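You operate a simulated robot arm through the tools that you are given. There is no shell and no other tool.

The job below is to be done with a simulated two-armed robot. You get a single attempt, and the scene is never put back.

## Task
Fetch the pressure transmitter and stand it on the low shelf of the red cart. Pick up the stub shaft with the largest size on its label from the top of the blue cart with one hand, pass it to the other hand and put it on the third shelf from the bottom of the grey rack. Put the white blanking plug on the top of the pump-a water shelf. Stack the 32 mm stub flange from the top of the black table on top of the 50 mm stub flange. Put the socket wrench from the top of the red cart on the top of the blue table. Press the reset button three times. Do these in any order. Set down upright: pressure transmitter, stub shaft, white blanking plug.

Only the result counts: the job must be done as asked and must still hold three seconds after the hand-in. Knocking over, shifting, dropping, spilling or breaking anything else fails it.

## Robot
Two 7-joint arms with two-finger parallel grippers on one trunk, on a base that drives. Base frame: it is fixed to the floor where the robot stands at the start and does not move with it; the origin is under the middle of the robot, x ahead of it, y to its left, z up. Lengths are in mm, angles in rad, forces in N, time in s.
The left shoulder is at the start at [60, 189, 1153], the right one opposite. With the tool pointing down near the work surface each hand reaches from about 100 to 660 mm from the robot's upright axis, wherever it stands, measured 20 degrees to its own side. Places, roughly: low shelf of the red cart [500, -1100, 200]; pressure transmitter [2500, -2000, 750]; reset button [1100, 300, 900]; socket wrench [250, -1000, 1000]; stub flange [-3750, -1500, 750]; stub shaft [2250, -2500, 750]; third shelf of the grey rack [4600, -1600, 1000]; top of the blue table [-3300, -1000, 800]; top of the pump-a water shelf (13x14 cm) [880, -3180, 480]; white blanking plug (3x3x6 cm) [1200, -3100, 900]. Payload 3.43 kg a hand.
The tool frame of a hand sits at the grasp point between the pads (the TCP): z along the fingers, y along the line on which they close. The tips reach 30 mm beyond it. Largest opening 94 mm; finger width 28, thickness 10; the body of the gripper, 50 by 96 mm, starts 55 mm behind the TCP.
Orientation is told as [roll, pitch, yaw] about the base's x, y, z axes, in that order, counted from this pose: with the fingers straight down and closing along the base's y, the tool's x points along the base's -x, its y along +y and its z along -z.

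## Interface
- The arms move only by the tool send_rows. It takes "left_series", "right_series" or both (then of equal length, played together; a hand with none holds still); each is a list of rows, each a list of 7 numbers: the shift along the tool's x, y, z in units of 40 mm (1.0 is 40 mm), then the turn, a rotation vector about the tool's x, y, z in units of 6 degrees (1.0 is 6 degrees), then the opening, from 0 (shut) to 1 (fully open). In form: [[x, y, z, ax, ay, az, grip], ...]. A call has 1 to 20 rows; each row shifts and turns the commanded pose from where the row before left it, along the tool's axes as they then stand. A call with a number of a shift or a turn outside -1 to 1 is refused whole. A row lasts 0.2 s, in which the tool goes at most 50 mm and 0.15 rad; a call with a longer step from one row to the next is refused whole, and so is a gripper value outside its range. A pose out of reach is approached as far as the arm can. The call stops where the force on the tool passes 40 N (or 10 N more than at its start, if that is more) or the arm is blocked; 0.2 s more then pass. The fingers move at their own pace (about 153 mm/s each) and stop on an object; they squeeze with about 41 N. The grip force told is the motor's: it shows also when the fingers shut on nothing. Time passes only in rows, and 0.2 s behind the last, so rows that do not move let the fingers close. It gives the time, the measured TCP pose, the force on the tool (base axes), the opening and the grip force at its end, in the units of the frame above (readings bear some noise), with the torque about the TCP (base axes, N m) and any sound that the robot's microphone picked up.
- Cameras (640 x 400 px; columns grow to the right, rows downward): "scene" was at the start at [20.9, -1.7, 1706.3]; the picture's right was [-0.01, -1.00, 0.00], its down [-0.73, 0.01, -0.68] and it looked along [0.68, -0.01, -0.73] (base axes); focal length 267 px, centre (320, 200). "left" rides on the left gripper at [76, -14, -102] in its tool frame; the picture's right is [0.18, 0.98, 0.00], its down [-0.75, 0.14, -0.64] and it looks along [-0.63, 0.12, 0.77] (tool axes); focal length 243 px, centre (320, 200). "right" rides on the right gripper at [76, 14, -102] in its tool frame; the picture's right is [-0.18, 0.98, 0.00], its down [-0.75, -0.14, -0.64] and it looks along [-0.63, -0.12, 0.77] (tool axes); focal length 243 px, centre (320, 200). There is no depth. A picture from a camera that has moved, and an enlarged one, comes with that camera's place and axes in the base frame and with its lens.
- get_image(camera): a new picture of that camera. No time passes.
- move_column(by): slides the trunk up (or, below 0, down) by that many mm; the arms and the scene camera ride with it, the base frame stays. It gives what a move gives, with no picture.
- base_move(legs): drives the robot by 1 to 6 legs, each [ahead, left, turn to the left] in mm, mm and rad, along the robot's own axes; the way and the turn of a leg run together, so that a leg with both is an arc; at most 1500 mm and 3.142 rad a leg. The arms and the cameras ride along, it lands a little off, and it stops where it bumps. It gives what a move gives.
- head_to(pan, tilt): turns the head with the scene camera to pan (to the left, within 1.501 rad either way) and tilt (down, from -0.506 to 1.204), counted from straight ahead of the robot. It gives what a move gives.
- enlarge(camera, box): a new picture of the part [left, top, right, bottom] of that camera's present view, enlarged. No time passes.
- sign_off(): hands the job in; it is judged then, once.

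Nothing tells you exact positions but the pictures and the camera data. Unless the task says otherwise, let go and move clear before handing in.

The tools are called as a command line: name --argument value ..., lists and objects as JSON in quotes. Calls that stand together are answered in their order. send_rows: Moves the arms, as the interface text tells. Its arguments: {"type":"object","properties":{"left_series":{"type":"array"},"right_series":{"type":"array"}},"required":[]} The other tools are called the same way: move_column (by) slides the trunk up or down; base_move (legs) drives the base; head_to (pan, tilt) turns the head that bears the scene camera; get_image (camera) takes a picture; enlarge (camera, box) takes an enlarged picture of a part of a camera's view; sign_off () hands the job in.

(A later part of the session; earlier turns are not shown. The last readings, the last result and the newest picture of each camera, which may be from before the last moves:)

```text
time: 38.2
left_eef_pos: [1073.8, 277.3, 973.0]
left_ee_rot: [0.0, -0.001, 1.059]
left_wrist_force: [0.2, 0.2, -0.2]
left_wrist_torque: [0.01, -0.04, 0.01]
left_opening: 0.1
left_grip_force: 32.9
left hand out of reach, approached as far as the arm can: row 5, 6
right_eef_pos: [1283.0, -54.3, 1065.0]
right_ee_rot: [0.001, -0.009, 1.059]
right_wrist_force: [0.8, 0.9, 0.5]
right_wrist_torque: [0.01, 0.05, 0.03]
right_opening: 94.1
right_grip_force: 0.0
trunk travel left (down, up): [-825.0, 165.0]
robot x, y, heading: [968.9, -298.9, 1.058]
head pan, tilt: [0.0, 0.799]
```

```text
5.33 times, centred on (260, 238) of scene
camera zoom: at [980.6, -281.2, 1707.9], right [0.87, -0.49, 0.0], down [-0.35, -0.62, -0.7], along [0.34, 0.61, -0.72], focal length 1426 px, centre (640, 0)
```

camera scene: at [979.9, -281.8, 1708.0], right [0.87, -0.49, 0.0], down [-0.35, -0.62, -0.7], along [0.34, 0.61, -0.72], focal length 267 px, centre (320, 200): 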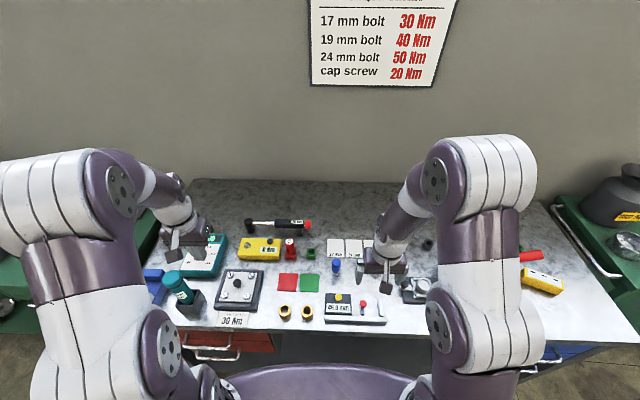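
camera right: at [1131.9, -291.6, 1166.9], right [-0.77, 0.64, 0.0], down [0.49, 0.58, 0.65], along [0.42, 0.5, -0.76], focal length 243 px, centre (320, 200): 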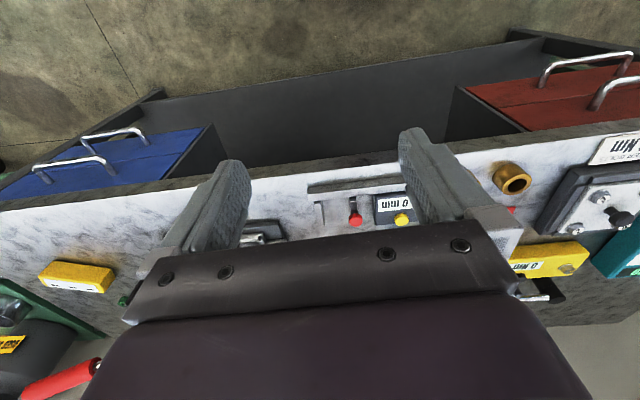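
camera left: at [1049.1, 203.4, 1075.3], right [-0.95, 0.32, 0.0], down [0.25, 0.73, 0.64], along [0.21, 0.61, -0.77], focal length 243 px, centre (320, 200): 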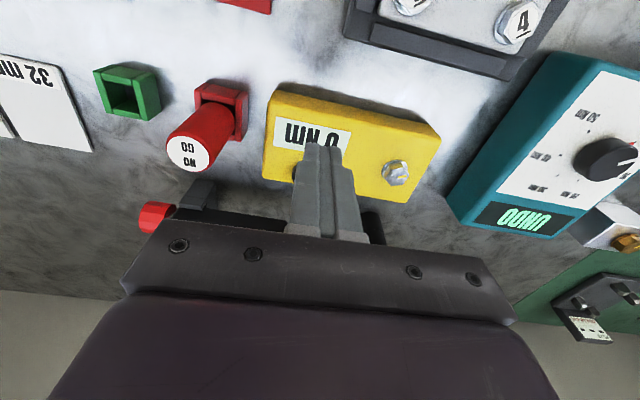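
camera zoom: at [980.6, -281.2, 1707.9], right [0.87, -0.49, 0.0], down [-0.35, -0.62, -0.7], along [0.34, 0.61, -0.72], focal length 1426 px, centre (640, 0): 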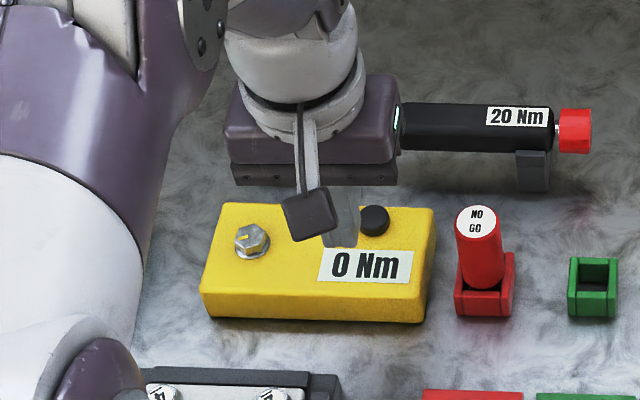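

The arm ran out of reach about 43 mm short. I'll raise slightly, drive 45 mm closer, and lower again.

send_rows --left_series '[[0, -0.17, -0.7, 0, 0, 0, 0], [0, 0, 0, 0, 0, 0, 0]]'

base_move --legs '[[45, 0, 0]]'

get_image --camera "left"

enlarge --camera "scene" --box '[200, 200, 320, 275]'

```text
time: 38.8
left_eef_pos: [1082.0, 274.9, 1000.8]
left_ee_rot: [0.0, -0.001, 1.06]
left_wrist_force: [-0.1, 0.1, 0.5]
left_wrist_torque: [0.0, -0.04, 0.0]
left_opening: 0.0
left_grip_force: 32.9
right_eef_pos: [1283.6, -54.2, 1065.6]
right_ee_rot: [0.0, -0.01, 1.057]
right_wrist_force: [0.0, -0.6, -0.2]
right_wrist_torque: [0.0, 0.01, 0.0]
right_opening: 93.8
right_grip_force: 0.1
trunk travel left (down, up): [-825.0, 165.0]
robot x, y, heading: [967.7, -299.1, 1.06]
head pan, tilt: [0.0, 0.799]
```

```text
time: 39.7
left_eef_pos: [1102.3, 309.2, 1003.9]
left_ee_rot: [0.0, -0.003, 1.061]
left_wrist_force: [0.2, -0.9, 0.5]
left_wrist_torque: [0.04, 0.0, 0.02]
left_opening: 0.0
left_grip_force: 33.0
right_eef_pos: [1303.9, -18.2, 1067.0]
right_ee_rot: [0.0, -0.012, 1.06]
right_wrist_force: [0.8, -0.3, 0.1]
right_wrist_torque: [0.04, -0.03, -0.02]
right_opening: 93.8
right_grip_force: 0.1
trunk travel left (down, up): [-825.0, 165.0]
robot x, y, heading: [988.2, -260.1, 1.058]
head pan, tilt: [0.0, 0.799]
```

```text
taken
camera left: at [1077.9, 235.8, 1106.4], right [-0.95, 0.32, 0.0], down [0.24, 0.72, 0.65], along [0.21, 0.61, -0.76], focal length 243 px, centre (320, 200)
```

left: 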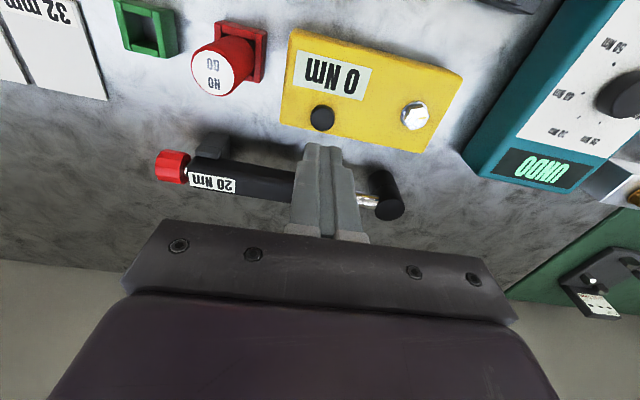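

```text
5.33 times, centred on (260, 238) of scene
camera zoom: at [999.5, -247.5, 1708.1], right [0.87, -0.49, 0.0], down [-0.35, -0.62, -0.7], along [0.34, 0.61, -0.71], focal length 1426 px, centre (640, 0)
```

zoom: 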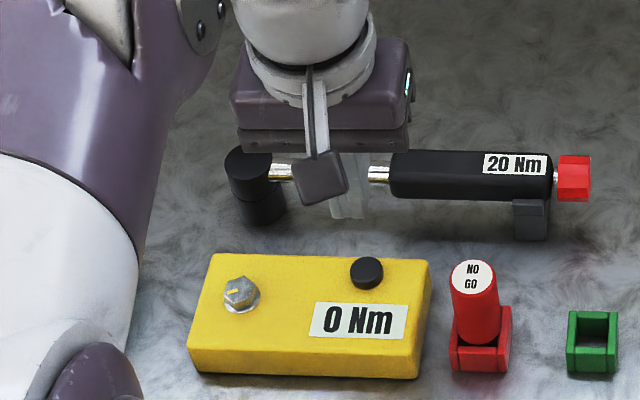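

The tip is now right above the button. I'll lower to just above it, then press in small steps watching force.

send_rows --left_series '[[-0.05, 0, 0.8, 0, 0, 0, 0], [0, 0, 0.6, 0, 0, 0, 0], [0, 0, 0.1, 0, 0, 0, 0], [0, 0, 0.1, 0, 0, 0, 0], [0, 0, 0, 0, 0, 0, 0]]'

get_image --camera "left"

enlarge --camera "scene" --box '[220, 210, 300, 260]'

```text
time: 40.9
left_eef_pos: [1103.8, 316.5, 936.5]
left_ee_rot: [0.001, 0.001, 1.06]
left_wrist_force: [-0.6, -0.3, -0.7]
left_wrist_torque: [0.01, 0.01, 0.0]
left_opening: 0.0
left_grip_force: 32.7
right_eef_pos: [1305.4, -15.4, 1064.3]
right_ee_rot: [0.0, -0.009, 1.06]
right_wrist_force: [-0.4, -0.1, -0.3]
right_wrist_torque: [-0.02, 0.0, 0.01]
right_opening: 93.8
right_grip_force: 0.0
trunk travel left (down, up): [-825.0, 165.0]
robot x, y, heading: [990.0, -259.2, 1.061]
head pan, tilt: [0.0, 0.799]
```

```text
taken
camera left: at [1079.6, 243.1, 1039.5], right [-0.95, 0.32, 0.0], down [0.25, 0.73, 0.64], along [0.21, 0.61, -0.77], focal length 243 px, centre (320, 200)
```

left: 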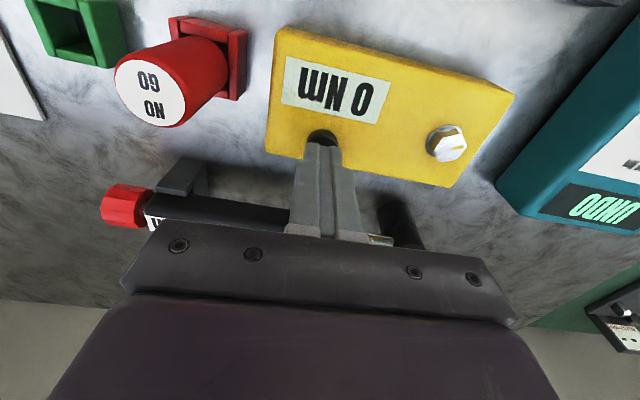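

```text
8.00 times, centred on (260, 235) of scene
camera zoom: at [1002.5, -241.6, 1707.9], right [0.87, -0.49, 0.0], down [-0.35, -0.63, -0.7], along [0.34, 0.61, -0.72], focal length 2139 px, centre (800, -80)
```

zoom: 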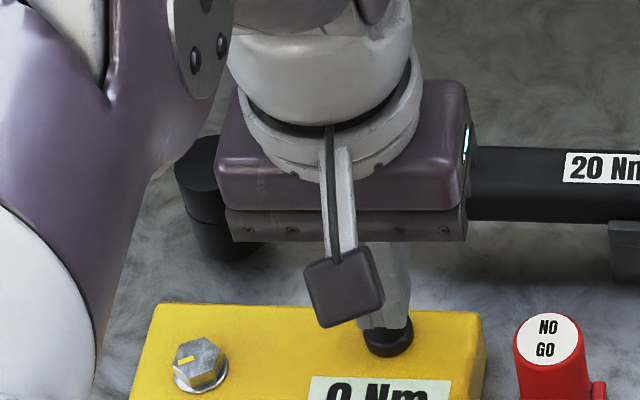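

The finger covers the back part of the button. I'll shift 5 mm back and press gently.

send_rows --left_series '[[0.12, 0, 0, 0, 0, 0, 0], [0, 0, 0.1, 0, 0, 0, 0], [0, 0, 0.1, 0, 0, 0, 0], [0, 0, 0, 0, 0, 0, 0]]'

send_rows --left_series '[[0, 0, 0.05, 0, 0, 0, 0], [0, 0, 0.05, 0, 0, 0, 0], [0, 0, 0, 0, 0, 0, 0]]'

enlarge --camera "scene" --box '[220, 210, 300, 260]'

```text
time: 41.9
left_eef_pos: [1102.2, 310.6, 929.6]
left_ee_rot: [0.0, 0.001, 1.06]
left_wrist_force: [0.9, 0.4, -0.2]
left_wrist_torque: [-0.03, 0.05, -0.03]
left_opening: 0.0
left_grip_force: 32.9
right_eef_pos: [1304.1, -15.7, 1063.8]
right_ee_rot: [0.001, -0.009, 1.059]
right_wrist_force: [0.5, 0.0, 0.1]
right_wrist_torque: [0.02, 0.0, 0.02]
right_opening: 93.9
right_grip_force: 0.0
trunk travel left (down, up): [-825.0, 165.0]
robot x, y, heading: [992.2, -259.8, 1.056]
head pan, tilt: [0.0, 0.799]
```

```text
time: 42.7
left_eef_pos: [1103.1, 310.9, 925.1]
left_ee_rot: [-0.001, 0.0, 1.059]
left_wrist_force: [-0.4, 1.2, 0.1]
left_wrist_torque: [0.03, 0.0, -0.02]
left_opening: 0.3
left_grip_force: 32.8
right_eef_pos: [1304.9, -15.3, 1066.3]
right_ee_rot: [0.0, -0.009, 1.059]
right_wrist_force: [-0.4, 0.3, -0.3]
right_wrist_torque: [0.0, 0.03, -0.01]
right_opening: 93.9
right_grip_force: 0.1
trunk travel left (down, up): [-825.0, 165.0]
robot x, y, heading: [989.0, -258.6, 1.06]
head pan, tilt: [0.0, 0.799]
```

```text
8.00 times, centred on (260, 235) of scene
camera zoom: at [1002.2, -242.1, 1707.9], right [0.87, -0.49, 0.0], down [-0.35, -0.63, -0.7], along [0.34, 0.61, -0.72], focal length 2139 px, centre (800, -80)
```

zoom: 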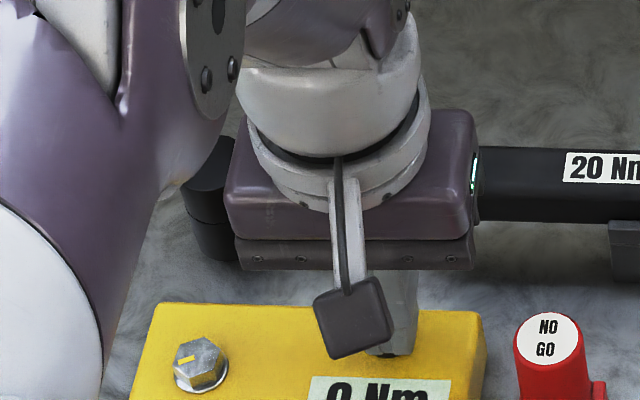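

No contact yet. I'll continue down in 2 mm steps.

send_rows --left_series '[[0, 0, 0.05, 0, 0, 0, 0], [0, 0, 0.05, 0, 0, 0, 0], [0, 0, 0, 0, 0, 0, 0]]'

send_rows --left_series '[[0, 0, 0.05, 0, 0, 0, 0], [0, 0, 0, 0, 0, 0, 0]]'

```text
time: 43.5
left_eef_pos: [1103.9, 310.7, 921.4]
left_ee_rot: [0.0, -0.001, 1.06]
left_wrist_force: [-0.4, -0.8, 2.2]
left_wrist_torque: [-0.04, 0.03, -0.02]
left_opening: 0.0
left_grip_force: 32.7
right_eef_pos: [1303.4, -16.6, 1065.3]
right_ee_rot: [0.0, -0.009, 1.059]
right_wrist_force: [0.2, -0.2, -0.7]
right_wrist_torque: [0.0, 0.03, -0.02]
right_opening: 94.1
right_grip_force: 0.1
trunk travel left (down, up): [-825.0, 165.0]
robot x, y, heading: [987.0, -257.8, 1.06]
head pan, tilt: [0.0, 0.799]
heard: click
```

```text
time: 44.1
left_eef_pos: [1102.8, 310.6, 921.2]
left_ee_rot: [-0.001, -0.002, 1.058]
left_wrist_force: [1.4, 1.7, 12.5]
left_wrist_torque: [0.03, -0.06, 0.05]
left_opening: 0.0
left_grip_force: 32.8
right_eef_pos: [1303.9, -17.6, 1066.3]
right_ee_rot: [0.001, -0.01, 1.059]
right_wrist_force: [0.7, -0.1, -0.4]
right_wrist_torque: [0.0, 0.04, 0.0]
right_opening: 94.1
right_grip_force: 0.1
trunk travel left (down, up): [-825.0, 165.0]
robot x, y, heading: [990.7, -258.9, 1.06]
head pan, tilt: [0.0, 0.799]
```

One click heard. I'll lift fully off and press a second time.

send_rows --left_series '[[0, 0, -0.25, 0, 0, 0, 0], [0, 0, -0.25, 0, 0, 0, 0], [0, 0, 0, 0, 0, 0, 0], [0, 0, 0, 0, 0, 0, 0]]'

send_rows --left_series '[[0, 0, 0.2, 0, 0, 0, 0], [0, 0, 0.15, 0, 0, 0, 0], [0, 0, 0.05, 0, 0, 0, 0], [0, 0, 0.05, 0, 0, 0, 0], [0, 0, 0.02, 0, 0, 0, 0], [0, 0, 0, 0, 0, 0, 0]]'

send_rows --left_series '[[0, 0, -0.25, 0, 0, 0, 0], [0, 0, -0.22, 0, 0, 0, 0], [0, 0, 0, 0, 0, 0, 0], [0, 0, 0, 0, 0, 0, 0]]'

```text
time: 45.1
left_eef_pos: [1102.7, 309.1, 938.7]
left_ee_rot: [-0.002, 0.001, 1.06]
left_wrist_force: [-1.1, 0.8, -0.8]
left_wrist_torque: [-0.02, -0.01, -0.03]
left_opening: 0.1
left_grip_force: 33.1
right_eef_pos: [1304.4, -15.8, 1064.7]
right_ee_rot: [0.001, -0.009, 1.059]
right_wrist_force: [0.1, -0.1, -1.0]
right_wrist_torque: [-0.03, 0.02, 0.0]
right_opening: 93.9
right_grip_force: 0.0
trunk travel left (down, up): [-825.0, 165.0]
robot x, y, heading: [992.3, -265.2, 1.059]
head pan, tilt: [0.0, 0.799]
```

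```text
time: 46.5
left_eef_pos: [1103.0, 310.9, 920.8]
left_ee_rot: [0.001, 0.001, 1.061]
left_wrist_force: [-1.3, 2.2, 4.3]
left_wrist_torque: [0.04, 0.03, -0.01]
left_opening: 0.2
left_grip_force: 33.2
right_eef_pos: [1304.0, -16.2, 1065.6]
right_ee_rot: [0.0, -0.009, 1.06]
right_wrist_force: [0.3, 0.4, 0.0]
right_wrist_torque: [0.0, 0.0, 0.0]
right_opening: 94.0
right_grip_force: 0.1
trunk travel left (down, up): [-825.0, 165.0]
robot x, y, heading: [993.6, -261.1, 1.057]
head pan, tilt: [0.0, 0.799]
heard: click
```

```text
time: 47.5
left_eef_pos: [1103.0, 308.6, 938.7]
left_ee_rot: [0.001, 0.002, 1.06]
left_wrist_force: [0.8, -0.6, 0.1]
left_wrist_torque: [0.01, -0.03, 0.01]
left_opening: 0.1
left_grip_force: 32.9
right_eef_pos: [1304.1, -14.4, 1064.4]
right_ee_rot: [0.0, -0.009, 1.06]
right_wrist_force: [-0.4, -1.1, 1.4]
right_wrist_torque: [-0.01, 0.0, -0.01]
right_opening: 94.0
right_grip_force: 0.0
trunk travel left (down, up): [-825.0, 165.0]
robot x, y, heading: [991.1, -260.1, 1.054]
head pan, tilt: [0.0, 0.799]
```

Two clicks so far, with a clean release in between. Third and last press now, then I retreat upward.

send_rows --left_series '[[0, 0, 0.2, 0, 0, 0, 0], [0, 0, 0.15, 0, 0, 0, 0], [0, 0, 0.05, 0, 0, 0, 0], [0, 0, 0.05, 0, 0, 0, 0], [0, 0, 0.02, 0, 0, 0, 0], [0, 0, 0, 0, 0, 0, 0]]'

send_rows --left_series '[[0, 0, -0.25, 0, 0, 0, 0], [0, 0, -0.5, 0, 0, 0, 0], [0, 0, -1, 0, 0, 0, 0], [0, 0, -1, 0, 0, 0, 0], [0, 0, -1, 0, 0, 0, 0], [0, 0, -1, 0, 0, 0, 0]]'

get_image --camera "scene"

```text
time: 48.9
left_eef_pos: [1101.6, 308.8, 922.3]
left_ee_rot: [0.001, -0.001, 1.058]
left_wrist_force: [1.6, 1.7, 5.0]
left_wrist_torque: [0.03, -0.05, 0.0]
left_opening: 0.0
left_grip_force: 33.0
right_eef_pos: [1305.1, -16.2, 1064.7]
right_ee_rot: [0.0, -0.008, 1.059]
right_wrist_force: [0.0, 0.2, -0.3]
right_wrist_torque: [0.01, 0.0, 0.0]
right_opening: 94.2
right_grip_force: 0.1
trunk travel left (down, up): [-825.0, 165.0]
robot x, y, heading: [990.9, -260.0, 1.058]
head pan, tilt: [0.0, 0.799]
heard: click
```

```text
time: 50.3
left_eef_pos: [1103.3, 311.7, 1111.4]
left_ee_rot: [0.0, 0.0, 1.061]
left_wrist_force: [0.6, 0.3, 0.7]
left_wrist_torque: [-0.02, 0.0, -0.02]
left_opening: 0.1
left_grip_force: 33.0
right_eef_pos: [1304.6, -15.8, 1065.9]
right_ee_rot: [0.001, -0.009, 1.059]
right_wrist_force: [-0.1, 0.0, 0.0]
right_wrist_torque: [0.0, 0.0, -0.01]
right_opening: 94.3
right_grip_force: 0.1
trunk travel left (down, up): [-825.0, 165.0]
robot x, y, heading: [991.0, -260.7, 1.057]
head pan, tilt: [0.0, 0.799]
```

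```text
taken
camera scene: at [1002.1, -242.9, 1707.9], right [0.87, -0.49, 0.0], down [-0.35, -0.62, -0.7], along [0.34, 0.61, -0.72], focal length 267 px, centre (320, 200)
```

scene: 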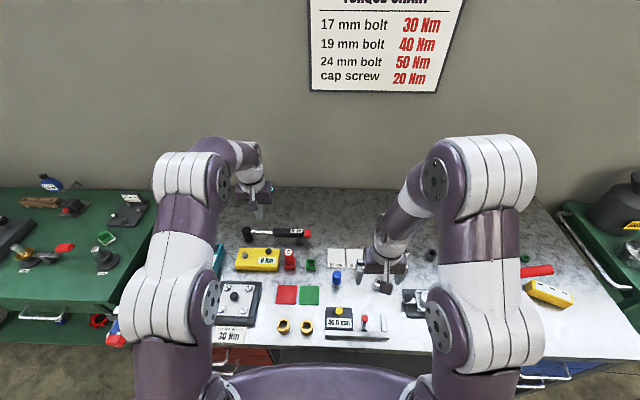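

Three clicks heard, so the button is done. I'll retract the left hand, back off, slide right along the aisle and turn to survey the blue cart.

send_rows --left_series '[[1, 0, 0, 0, 0, 0, 0], [1, 0, 0, 0, 0, 0, 0], [1, 0, 0, 0, 0, 0, 0], [1, 0, 0, 0, 0, 0, 0], [1, 0, 0, 0, 0, 0, 0], [1, 0, -1, 0, 0, 0, 0], [0, 0, -0.5, 0, 0, 0, 1]]'

base_move --legs '[[-200, 0, 0], [0, -900, 0], [0, 0, -1.8]]'

head_to --pan -0.1 --tilt 0.55

get_image --camera "scene"

```text
refused: row 6 steps farther than a row can; nothing moved
```

```text
time: 60.5
left_eef_pos: [2237.3, -1085.3, 1109.5]
left_ee_rot: [0.001, 0.0, -0.675]
left_wrist_force: [-0.7, 0.9, -0.7]
left_wrist_torque: [0.01, 0.01, -0.01]
left_opening: 0.0
left_grip_force: 32.7
right_eef_pos: [1881.5, -1229.4, 1066.2]
right_ee_rot: [0.001, -0.01, -0.677]
right_wrist_force: [-0.6, -0.3, 1.0]
right_wrist_torque: [0.04, -0.05, -0.03]
right_opening: 93.9
right_grip_force: 0.1
trunk travel left (down, up): [-825.0, 165.0]
robot x, y, heading: [1692.9, -878.7, -0.682]
head pan, tilt: [0.0, 0.799]
```

```text
time: 61.3
left_eef_pos: [2239.3, -1084.8, 1110.5]
left_ee_rot: [-0.001, -0.001, -0.678]
left_wrist_force: [-0.1, 0.3, 0.0]
left_wrist_torque: [0.02, 0.01, 0.02]
left_opening: 0.0
left_grip_force: 32.9
right_eef_pos: [1881.5, -1229.0, 1066.5]
right_ee_rot: [-0.002, -0.009, -0.677]
right_wrist_force: [-0.2, 0.2, -0.4]
right_wrist_torque: [-0.01, 0.01, 0.0]
right_opening: 93.9
right_grip_force: 0.1
trunk travel left (down, up): [-825.0, 165.0]
robot x, y, heading: [1692.2, -879.6, -0.672]
head pan, tilt: [-0.099, 0.55]
```

```text
taken
camera scene: at [1711.4, -906.4, 1729.2], right [-0.7, -0.71, 0.0], down [-0.37, 0.37, -0.85], along [0.61, -0.6, -0.52], focal length 267 px, centre (320, 200)
```

scene: 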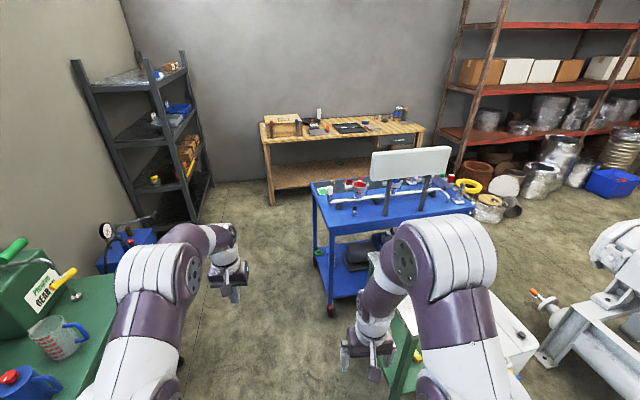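

The retract was refused because one row was too long, and the base moved with the hand extended, but nothing was touched. I'll retract the left hand now and zoom in on the blue cart.

send_rows --left_series '[[1, 0, 0, 0, 0, 0, 0], [1, 0, 0, 0, 0, 0, 0], [1, 0, 0, 0, 0, 0, 0], [1, 0, 0, 0, 0, 0, 0], [1, 0, 0, 0, 0, 0, 0]]'

enlarge --camera "scene" --box '[300, 140, 500, 265]'

enlarge --camera "scene" --box '[60, 50, 220, 230]'

enlarge --camera "scene" --box '[310, 165, 410, 228]'

```text
time: 62.5
left_eef_pos: [2080.9, -959.3, 1113.0]
left_ee_rot: [0.0, -0.002, -0.677]
left_wrist_force: [-0.7, 0.0, -1.1]
left_wrist_torque: [-0.01, 0.0, -0.01]
left_opening: 0.0
left_grip_force: 32.8
right_eef_pos: [1880.6, -1229.7, 1066.0]
right_ee_rot: [0.0, -0.01, -0.677]
right_wrist_force: [0.1, 0.8, 0.1]
right_wrist_torque: [-0.04, 0.02, -0.01]
right_opening: 94.0
right_grip_force: 0.1
trunk travel left (down, up): [-825.0, 165.0]
robot x, y, heading: [1694.1, -880.6, -0.682]
head pan, tilt: [-0.099, 0.55]
```

```text
3.20 times, centred on (400, 202) of scene
camera zoom: at [1709.5, -904.8, 1729.3], right [-0.7, -0.71, 0.0], down [-0.37, 0.37, -0.85], along [0.61, -0.6, -0.52], focal length 856 px, centre (64, 192)
```

zoom: 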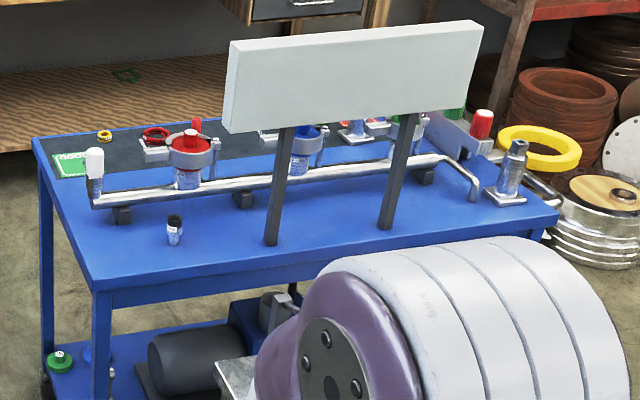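

```text
2.22 times, centred on (140, 140) of scene
camera zoom: at [1709.5, -904.8, 1729.3], right [-0.7, -0.71, 0.0], down [-0.37, 0.37, -0.85], along [0.61, -0.6, -0.52], focal length 594 px, centre (720, 333)
```

zoom: 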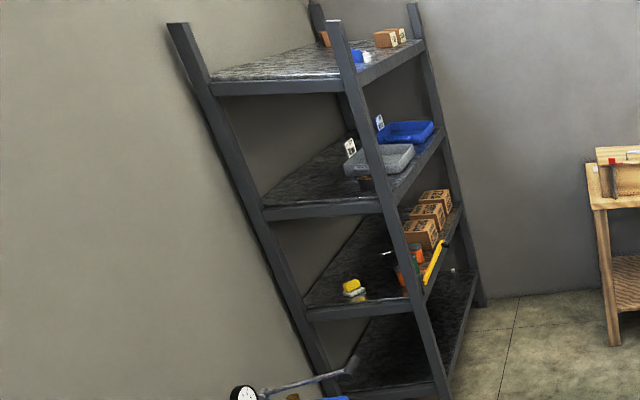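

```text
6.35 times, centred on (360, 196) of scene
camera zoom: at [1709.5, -904.8, 1729.3], right [-0.7, -0.71, 0.0], down [-0.37, 0.37, -0.85], along [0.61, -0.6, -0.52], focal length 1698 px, centre (66, 222)
```

zoom: 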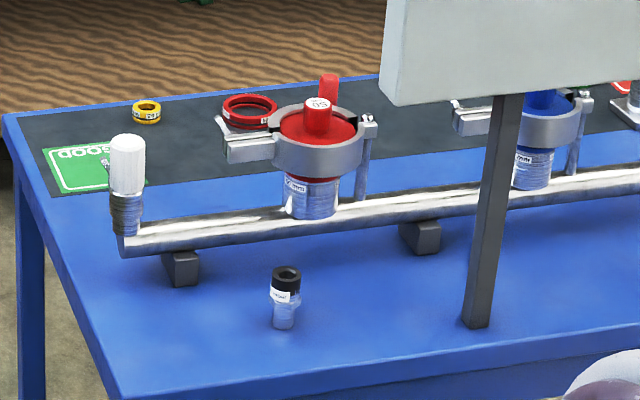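

The blue cart stands with its front-left corner near (2571, -1832), rotated about -30°. The small black-capped fitting on it looks like the pressure transmitter. I'll look down and to the right to see the obstacles around it.

head_to --pan -0.4 --tilt 0.75

get_image --camera "scene"

head_to --pan -0.9 --tilt 0.75

get_image --camera "scene"

```text
time: 63.3
left_eef_pos: [2083.2, -961.4, 1112.8]
left_ee_rot: [0.0, 0.001, -0.678]
left_wrist_force: [0.5, -1.0, -0.9]
left_wrist_torque: [0.02, -0.01, 0.02]
left_opening: 0.0
left_grip_force: 32.7
right_eef_pos: [1881.3, -1230.8, 1065.2]
right_ee_rot: [0.0, -0.01, -0.676]
right_wrist_force: [0.2, -0.5, -0.2]
right_wrist_torque: [0.01, 0.03, -0.03]
right_opening: 94.0
right_grip_force: 0.1
trunk travel left (down, up): [-825.0, 165.0]
robot x, y, heading: [1691.6, -880.8, -0.677]
head pan, tilt: [-0.4, 0.75]
```

```text
taken
camera scene: at [1687.2, -916.7, 1711.9], right [-0.88, -0.48, 0.0], down [-0.32, 0.6, -0.73], along [0.35, -0.64, -0.68], focal length 267 px, centre (320, 200)
```

scene: 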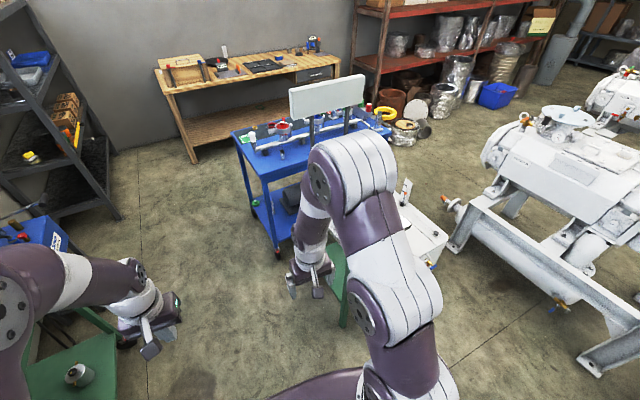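

```text
time: 64.2
left_eef_pos: [2082.5, -961.9, 1113.1]
left_ee_rot: [-0.001, -0.001, -0.678]
left_wrist_force: [-0.9, 0.6, -0.1]
left_wrist_torque: [0.0, 0.0, 0.01]
left_opening: 0.0
left_grip_force: 33.1
right_eef_pos: [1882.3, -1229.5, 1065.6]
right_ee_rot: [-0.001, -0.009, -0.676]
right_wrist_force: [-0.2, 0.3, -0.5]
right_wrist_torque: [-0.01, 0.02, 0.0]
right_opening: 93.8
right_grip_force: 0.1
trunk travel left (down, up): [-825.0, 165.0]
robot x, y, heading: [1690.5, -880.1, -0.678]
head pan, tilt: [-0.901, 0.75]
```

```text
taken
camera scene: at [1646.8, -926.2, 1711.9], right [-1.0, 0.01, 0.0], down [0.0, 0.68, -0.73], along [0.0, -0.73, -0.68], focal length 267 px, centre (320, 200)
```

scene: 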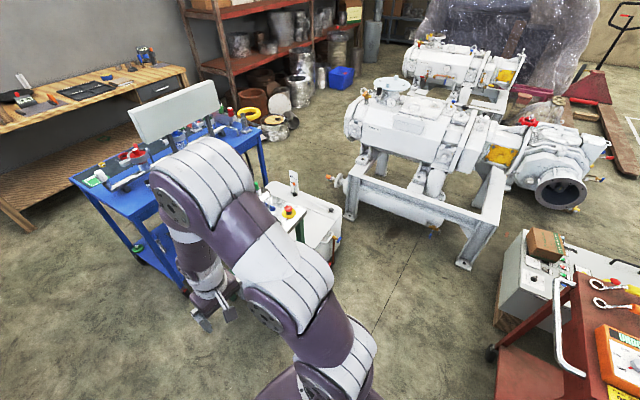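

The way along the aisle to the left end of the blue cart is free. I'll drive there, then turn to face the cart's end.

base_move --legs '[[1406, 259, 0], [0, 0, -1.417]]'

head_to --pan 0.0 --tilt 0.7

get_image --camera "scene"

```text
time: 74.9
left_eef_pos: [2980.0, -1949.7, 1111.6]
left_ee_rot: [0.0, 0.0, -2.053]
left_wrist_force: [-0.3, 0.2, 0.2]
left_wrist_torque: [0.01, 0.0, 0.0]
left_opening: 0.0
left_grip_force: 32.8
right_eef_pos: [2676.8, -1804.8, 1066.7]
right_ee_rot: [0.0, -0.009, -2.05]
right_wrist_force: [-0.1, -0.1, -0.6]
right_wrist_torque: [0.01, 0.02, 0.01]
right_opening: 93.7
right_grip_force: 0.1
trunk travel left (down, up): [-825.0, 165.0]
robot x, y, heading: [2982.2, -1547.8, -2.049]
head pan, tilt: [-0.901, 0.75]
```

```text
time: 76.1
left_eef_pos: [2979.4, -1949.5, 1113.4]
left_ee_rot: [0.0, 0.0, -2.053]
left_wrist_force: [-0.3, 0.0, 0.4]
left_wrist_torque: [0.03, 0.04, 0.01]
left_opening: 0.0
left_grip_force: 32.5
right_eef_pos: [2676.4, -1806.1, 1065.7]
right_ee_rot: [0.0, -0.01, -2.051]
right_wrist_force: [0.3, -0.3, 0.0]
right_wrist_torque: [0.0, -0.01, 0.01]
right_opening: 94.1
right_grip_force: 0.1
trunk travel left (down, up): [-825.0, 165.0]
robot x, y, heading: [2985.0, -1551.0, -2.05]
head pan, tilt: [0.0, 0.7]
```

```text
taken
camera scene: at [2971.2, -1573.7, 1716.2], right [-0.89, 0.46, 0.0], down [0.3, 0.57, -0.76], along [-0.35, -0.68, -0.64], focal length 267 px, centre (320, 200)
```

scene: 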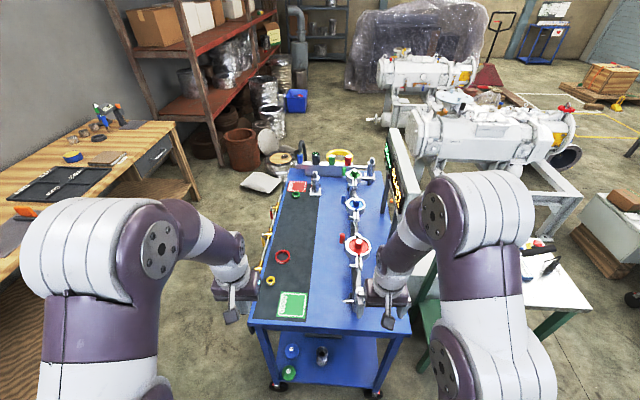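

Now I have a good end view of the blue cart. I'll zoom in to identify the shafts and the transmitter.

enlarge --camera "scene" --box '[250, 140, 410, 240]'

enlarge --camera "scene" --box '[280, 140, 400, 215]'

enlarge --camera "scene" --box '[250, 225, 410, 325]'

get_image --camera "right"

get_image --camera "left"

```text
4.00 times, centred on (330, 190) of scene
camera zoom: at [2971.2, -1573.7, 1716.2], right [-0.89, 0.46, 0.0], down [0.3, 0.57, -0.76], along [-0.35, -0.68, -0.64], focal length 1070 px, centre (280, 240)
```

zoom: 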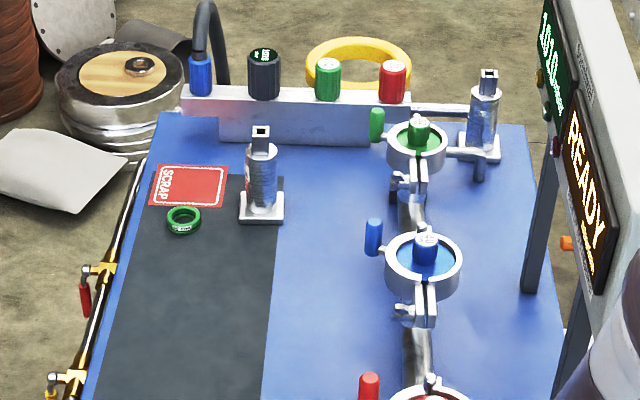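

```text
5.33 times, centred on (340, 178) of scene
camera zoom: at [2971.2, -1573.7, 1716.2], right [-0.89, 0.46, 0.0], down [0.3, 0.57, -0.76], along [-0.35, -0.68, -0.64], focal length 1426 px, centre (213, 320)
```

zoom: 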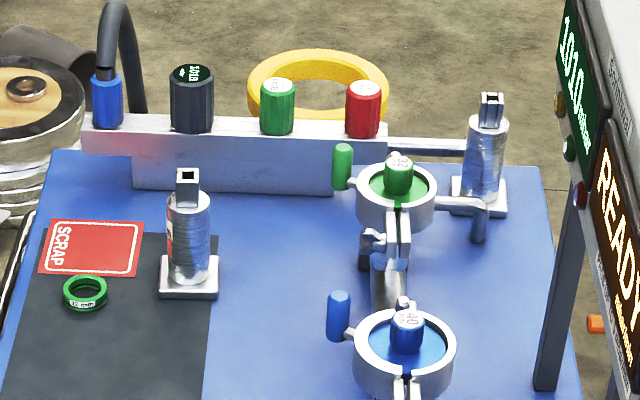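

```text
4.00 times, centred on (330, 275) of scene
camera zoom: at [2971.2, -1573.7, 1716.2], right [-0.89, 0.46, 0.0], down [0.3, 0.57, -0.76], along [-0.35, -0.68, -0.64], focal length 1070 px, centre (280, -100)
```

zoom: 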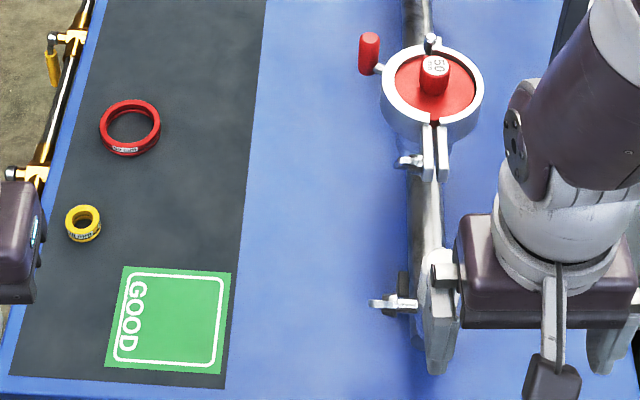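

```text
taken
camera right: at [2724.4, -1742.4, 1167.2], right [0.79, -0.62, 0.0], down [-0.47, -0.6, 0.65], along [-0.4, -0.51, -0.76], focal length 243 px, centre (320, 200)
```

right: 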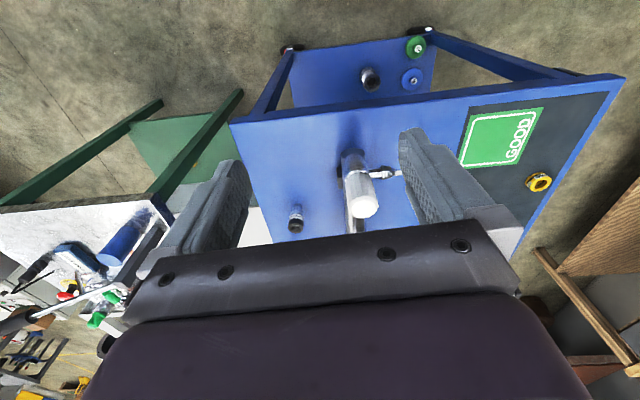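

```text
taken
camera left: at [3002.6, -1875.1, 1216.2], right [0.96, -0.29, 0.0], down [-0.22, -0.73, 0.64], along [-0.19, -0.61, -0.77], focal length 243 px, centre (320, 200)
```

left: 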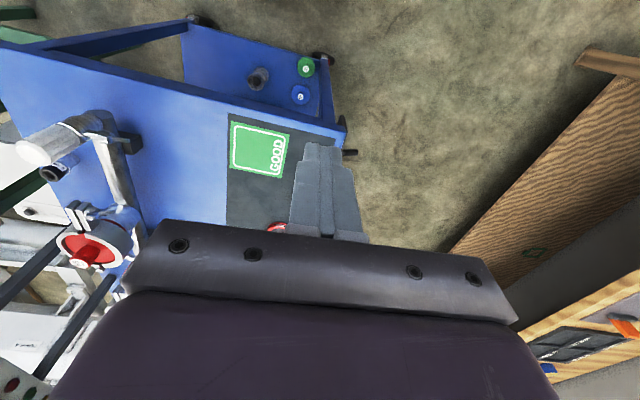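

Two steel pieces with square feet stand at the far end of the cart. I'll zoom right in to read their labels.

enlarge --camera "scene" --box '[302, 165, 334, 200]'

enlarge --camera "scene" --box '[354, 150, 390, 185]'

enlarge --camera "right" --box '[240, 130, 420, 240]'

enlarge --camera "left" --box '[0, 90, 160, 290]'

```text
11.43 times, centred on (318, 182) of scene
camera zoom: at [2971.2, -1573.7, 1716.2], right [-0.89, 0.46, 0.0], down [0.3, 0.57, -0.76], along [-0.35, -0.68, -0.64], focal length 3056 px, centre (343, 400)
```

zoom: 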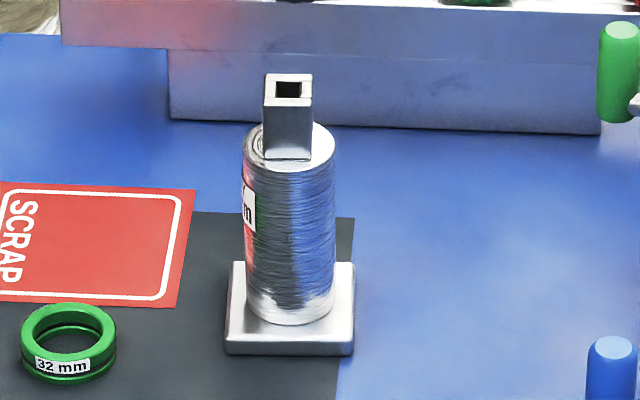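

```text
11.43 times, centred on (372, 168) of scene
camera zoom: at [2971.2, -1573.7, 1716.2], right [-0.89, 0.46, 0.0], down [0.3, 0.57, -0.76], along [-0.35, -0.68, -0.64], focal length 3056 px, centre (-274, 571)
```

zoom: 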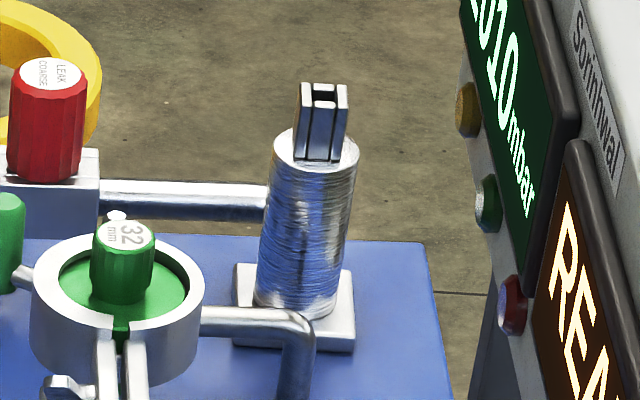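

```text
3.56 times, centred on (330, 185) of right
camera zoom: at [2724.4, -1742.4, 1167.2], right [0.79, -0.62, 0.0], down [-0.47, -0.6, 0.65], along [-0.4, -0.51, -0.76], focal length 863 px, centre (284, 253)
```

zoom: 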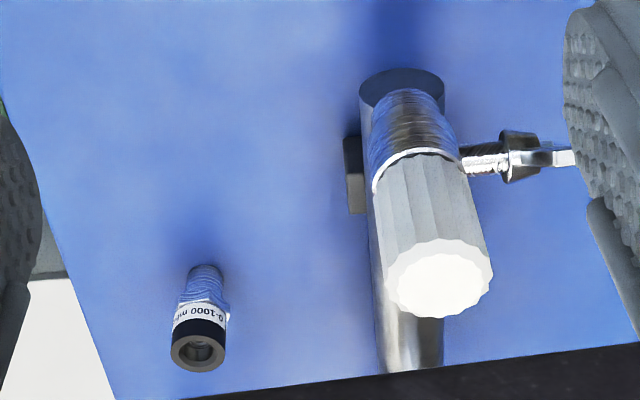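

```text
2.00 times, centred on (80, 190) of left
camera zoom: at [3002.6, -1875.1, 1216.2], right [0.96, -0.29, 0.0], down [-0.22, -0.73, 0.64], along [-0.19, -0.61, -0.77], focal length 485 px, centre (800, 220)
```

zoom: 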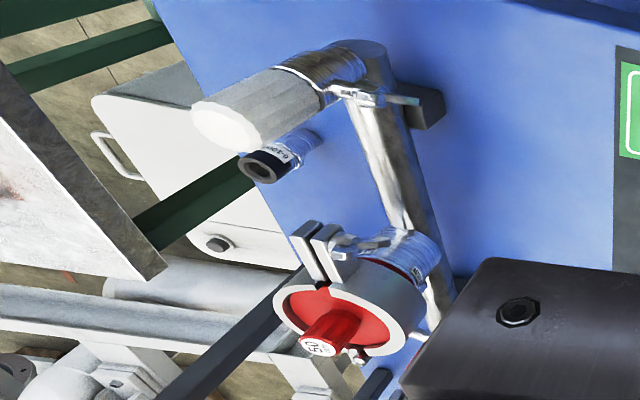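

The pressure transmitter is labelled "0-1000 mbar" and stands near (2500, -1978) on a top at z ≈ 804. The two stub shafts are near the far end and I can't read their labels from here. I'll look left and right to plan a route around the cart.

head_to --pan 0.45 --tilt 0.6

get_image --camera "scene"

head_to --pan -0.5 --tilt 0.6

get_image --camera "scene"

head_to --pan 1.45 --tilt 0.4

get_image --camera "scene"

```text
time: 77.0
left_eef_pos: [2978.9, -1948.8, 1113.6]
left_ee_rot: [0.0, 0.0, -2.051]
left_wrist_force: [0.6, 0.3, 0.2]
left_wrist_torque: [-0.03, -0.03, 0.01]
left_opening: 0.0
left_grip_force: 33.0
right_eef_pos: [2676.6, -1804.3, 1065.3]
right_ee_rot: [0.0, -0.008, -2.05]
right_wrist_force: [0.4, 0.9, 0.3]
right_wrist_torque: [0.0, -0.04, 0.04]
right_opening: 94.0
right_grip_force: 0.1
trunk travel left (down, up): [-825.0, 165.0]
robot x, y, heading: [2983.2, -1555.5, -2.049]
head pan, tilt: [0.45, 0.6]
```

```text
taken
camera scene: at [3007.8, -1586.7, 1724.8], right [-1.0, 0.03, 0.0], down [0.02, 0.56, -0.82], along [-0.02, -0.82, -0.57], focal length 267 px, centre (320, 200)
```

scene: 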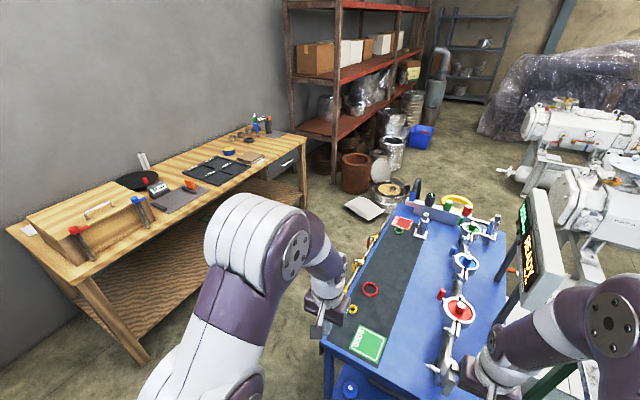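

```text
time: 78.2
left_eef_pos: [2980.3, -1949.4, 1112.3]
left_ee_rot: [0.0, 0.001, -2.05]
left_wrist_force: [-0.2, -0.6, -0.8]
left_wrist_torque: [0.02, -0.01, 0.04]
left_opening: 0.0
left_grip_force: 33.2
right_eef_pos: [2676.2, -1804.8, 1066.8]
right_ee_rot: [-0.001, -0.009, -2.051]
right_wrist_force: [0.5, -0.5, -1.3]
right_wrist_torque: [0.02, -0.03, 0.0]
right_opening: 93.8
right_grip_force: 0.1
trunk travel left (down, up): [-825.0, 165.0]
robot x, y, heading: [2984.1, -1551.2, -2.05]
head pan, tilt: [-0.499, 0.6]
```

```text
taken
camera scene: at [2937.2, -1547.8, 1724.8], right [-0.56, 0.83, 0.0], down [0.47, 0.32, -0.83], along [-0.68, -0.46, -0.56], focal length 267 px, centre (320, 200)
```

scene: 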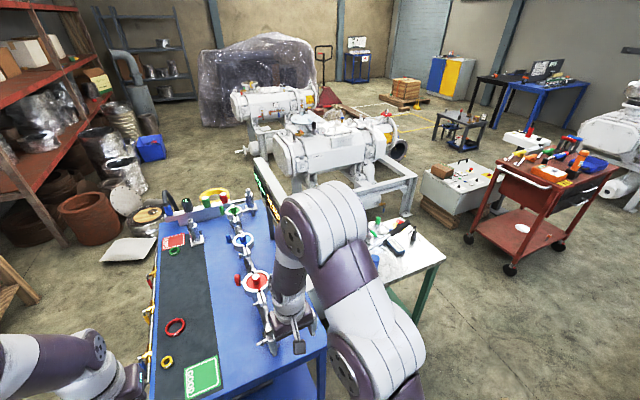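

```text
time: 80.1
left_eef_pos: [2980.5, -1948.4, 1112.3]
left_ee_rot: [-0.001, -0.001, -2.052]
left_wrist_force: [-0.4, -0.1, 0.0]
left_wrist_torque: [0.0, 0.01, -0.02]
left_opening: 0.0
left_grip_force: 33.3
right_eef_pos: [2675.9, -1804.6, 1064.3]
right_ee_rot: [0.001, -0.009, -2.051]
right_wrist_force: [0.6, 0.1, -0.6]
right_wrist_torque: [0.01, 0.01, 0.0]
right_opening: 94.0
right_grip_force: 0.1
trunk travel left (down, up): [-825.0, 165.0]
robot x, y, heading: [2980.1, -1550.7, -2.053]
head pan, tilt: [1.45, 0.4]
```

```text
taken
camera scene: at [3086.9, -1550.7, 1743.0], right [-0.56, -0.83, 0.0], down [-0.32, 0.22, -0.92], along [0.76, -0.52, -0.39], focal length 267 px, centre (320, 200)
```

scene: 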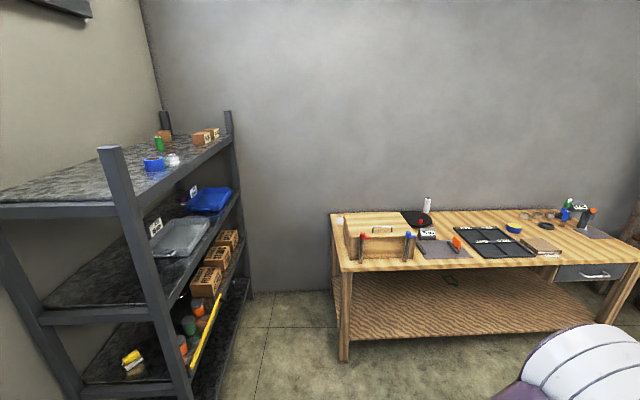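

There's a ~950 mm corridor between the blue cart and the wooden bench. I'll drive into it on the back side of the cart, where the shaft labels seem to face.

base_move --legs '[[0, 760, -0.08], [1000, 0, 0]]'

head_to --pan -1.2 --tilt 0.7

get_image --camera "scene"

```text
time: 88.9
left_eef_pos: [3065.4, -3136.4, 1113.3]
left_ee_rot: [-0.001, 0.0, -2.159]
left_wrist_force: [0.8, 1.0, 0.2]
left_wrist_torque: [-0.02, -0.01, 0.03]
left_opening: 0.0
left_grip_force: 32.5
right_eef_pos: [2780.6, -2959.3, 1066.4]
right_ee_rot: [-0.001, -0.008, -2.16]
right_wrist_force: [-0.2, -0.3, -0.5]
right_wrist_torque: [-0.03, -0.04, -0.01]
right_opening: 94.0
right_grip_force: 0.0
trunk travel left (down, up): [-825.0, 165.0]
robot x, y, heading: [3111.3, -2740.0, -2.159]
head pan, tilt: [1.45, 0.4]
```

```text
time: 91.2
left_eef_pos: [3066.8, -3136.9, 1113.2]
left_ee_rot: [0.001, 0.0, -2.159]
left_wrist_force: [-0.7, 1.0, 0.1]
left_wrist_torque: [-0.02, -0.04, -0.01]
left_opening: 0.0
left_grip_force: 33.2
right_eef_pos: [2779.5, -2960.5, 1064.7]
right_ee_rot: [0.0, -0.009, -2.159]
right_wrist_force: [-0.4, -0.4, 0.7]
right_wrist_torque: [0.04, 0.0, 0.02]
right_opening: 93.8
right_grip_force: 0.0
trunk travel left (down, up): [-825.0, 165.0]
robot x, y, heading: [3107.0, -2737.1, -2.162]
head pan, tilt: [-1.201, 0.7]
```

```text
taken
camera scene: at [3061.9, -2672.7, 1716.2], right [0.22, 0.98, 0.0], down [0.63, -0.14, -0.76], along [-0.75, 0.17, -0.64], focal length 267 px, centre (320, 200)
```

scene: 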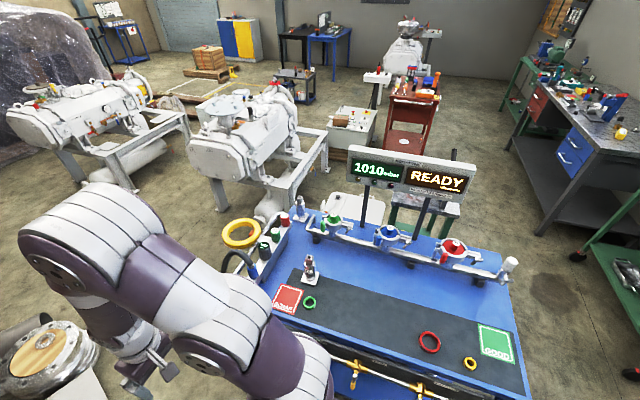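

enlarge --camera "scene" --box '[280, 190, 344, 290]'

enlarge --camera "scene" --box '[290, 240, 330, 290]'

enlarge --camera "scene" --box '[280, 190, 320, 225]'

```text
4.00 times, centred on (312, 240) of scene
camera zoom: at [3061.9, -2672.7, 1716.2], right [0.22, 0.98, 0.0], down [0.63, -0.14, -0.76], along [-0.75, 0.17, -0.64], focal length 1070 px, centre (352, 40)
```

zoom: 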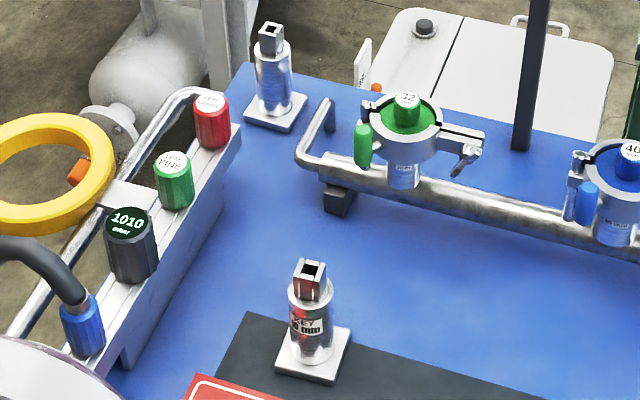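

```text
8.00 times, centred on (310, 265) of scene
camera zoom: at [3061.9, -2672.7, 1716.2], right [0.22, 0.98, 0.0], down [0.63, -0.14, -0.76], along [-0.75, 0.17, -0.64], focal length 2139 px, centre (400, -320)
```

zoom: 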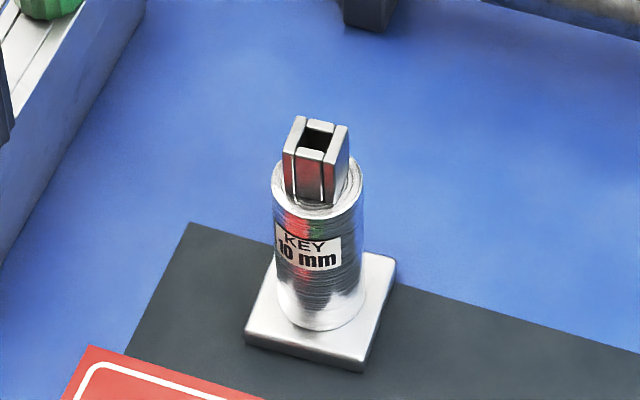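

```text
11.43 times, centred on (300, 208) of scene
camera zoom: at [3061.9, -2672.7, 1716.2], right [0.22, 0.98, 0.0], down [0.63, -0.14, -0.76], along [-0.75, 0.17, -0.64], focal length 3056 px, centre (549, 114)
```

zoom: 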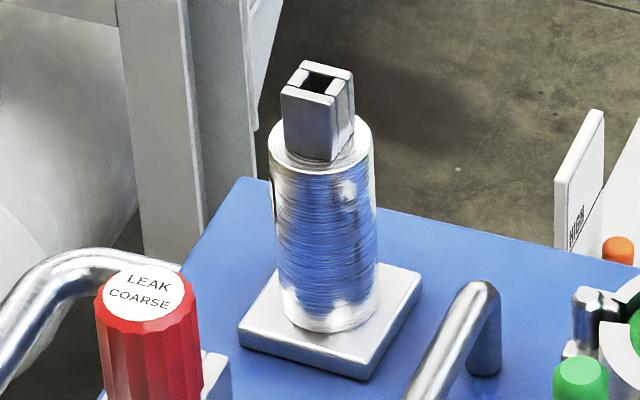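

The shaft in the middle reads "KEY 10 mm". The other one's label faces away. I'll check what stands at the far end of the cart before going round it.

enlarge --camera "scene" --box '[180, 180, 320, 270]'

head_to --pan -0.3 --tilt 0.75

get_image --camera "scene"

get_image --camera "right"

```text
4.44 times, centred on (250, 225) of scene
camera zoom: at [3061.9, -2672.7, 1716.2], right [0.22, 0.98, 0.0], down [0.63, -0.14, -0.76], along [-0.75, 0.17, -0.64], focal length 1188 px, centre (631, 89)
```

zoom: 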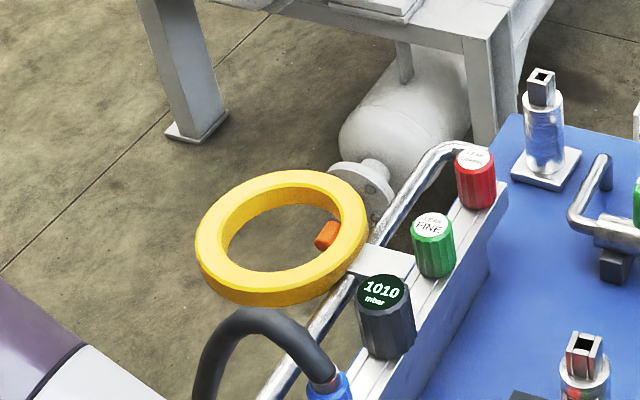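

```text
time: 92.4
left_eef_pos: [3065.4, -3136.3, 1112.8]
left_ee_rot: [-0.002, 0.0, -2.158]
left_wrist_force: [-0.4, -0.2, -1.0]
left_wrist_torque: [0.01, 0.02, -0.01]
left_opening: 0.0
left_grip_force: 33.1
right_eef_pos: [2778.5, -2959.5, 1065.1]
right_ee_rot: [0.0, -0.008, -2.159]
right_wrist_force: [0.6, -0.8, 0.3]
right_wrist_torque: [0.01, -0.02, 0.0]
right_opening: 94.1
right_grip_force: 0.1
trunk travel left (down, up): [-825.0, 165.0]
robot x, y, heading: [3110.4, -2745.3, -2.154]
head pan, tilt: [-0.3, 0.75]
```

```text
taken
camera scene: at [3080.5, -2743.2, 1711.9], right [-0.63, 0.78, 0.0], down [0.53, 0.43, -0.73], along [-0.57, -0.46, -0.68], focal length 267 px, centre (320, 200)
```

scene: 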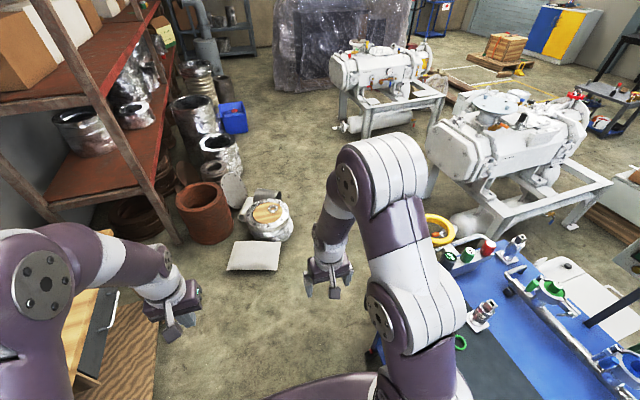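

```text
taken
camera right: at [2833.9, -2902.8, 1167.2], right [0.72, -0.7, 0.0], down [-0.53, -0.54, 0.65], along [-0.45, -0.46, -0.76], focal length 243 px, centre (320, 200)
```

right: 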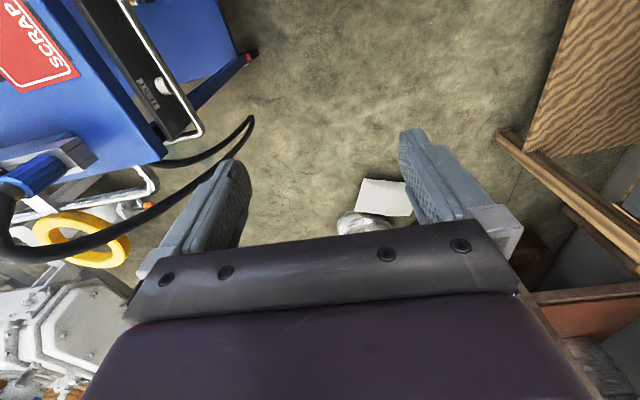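

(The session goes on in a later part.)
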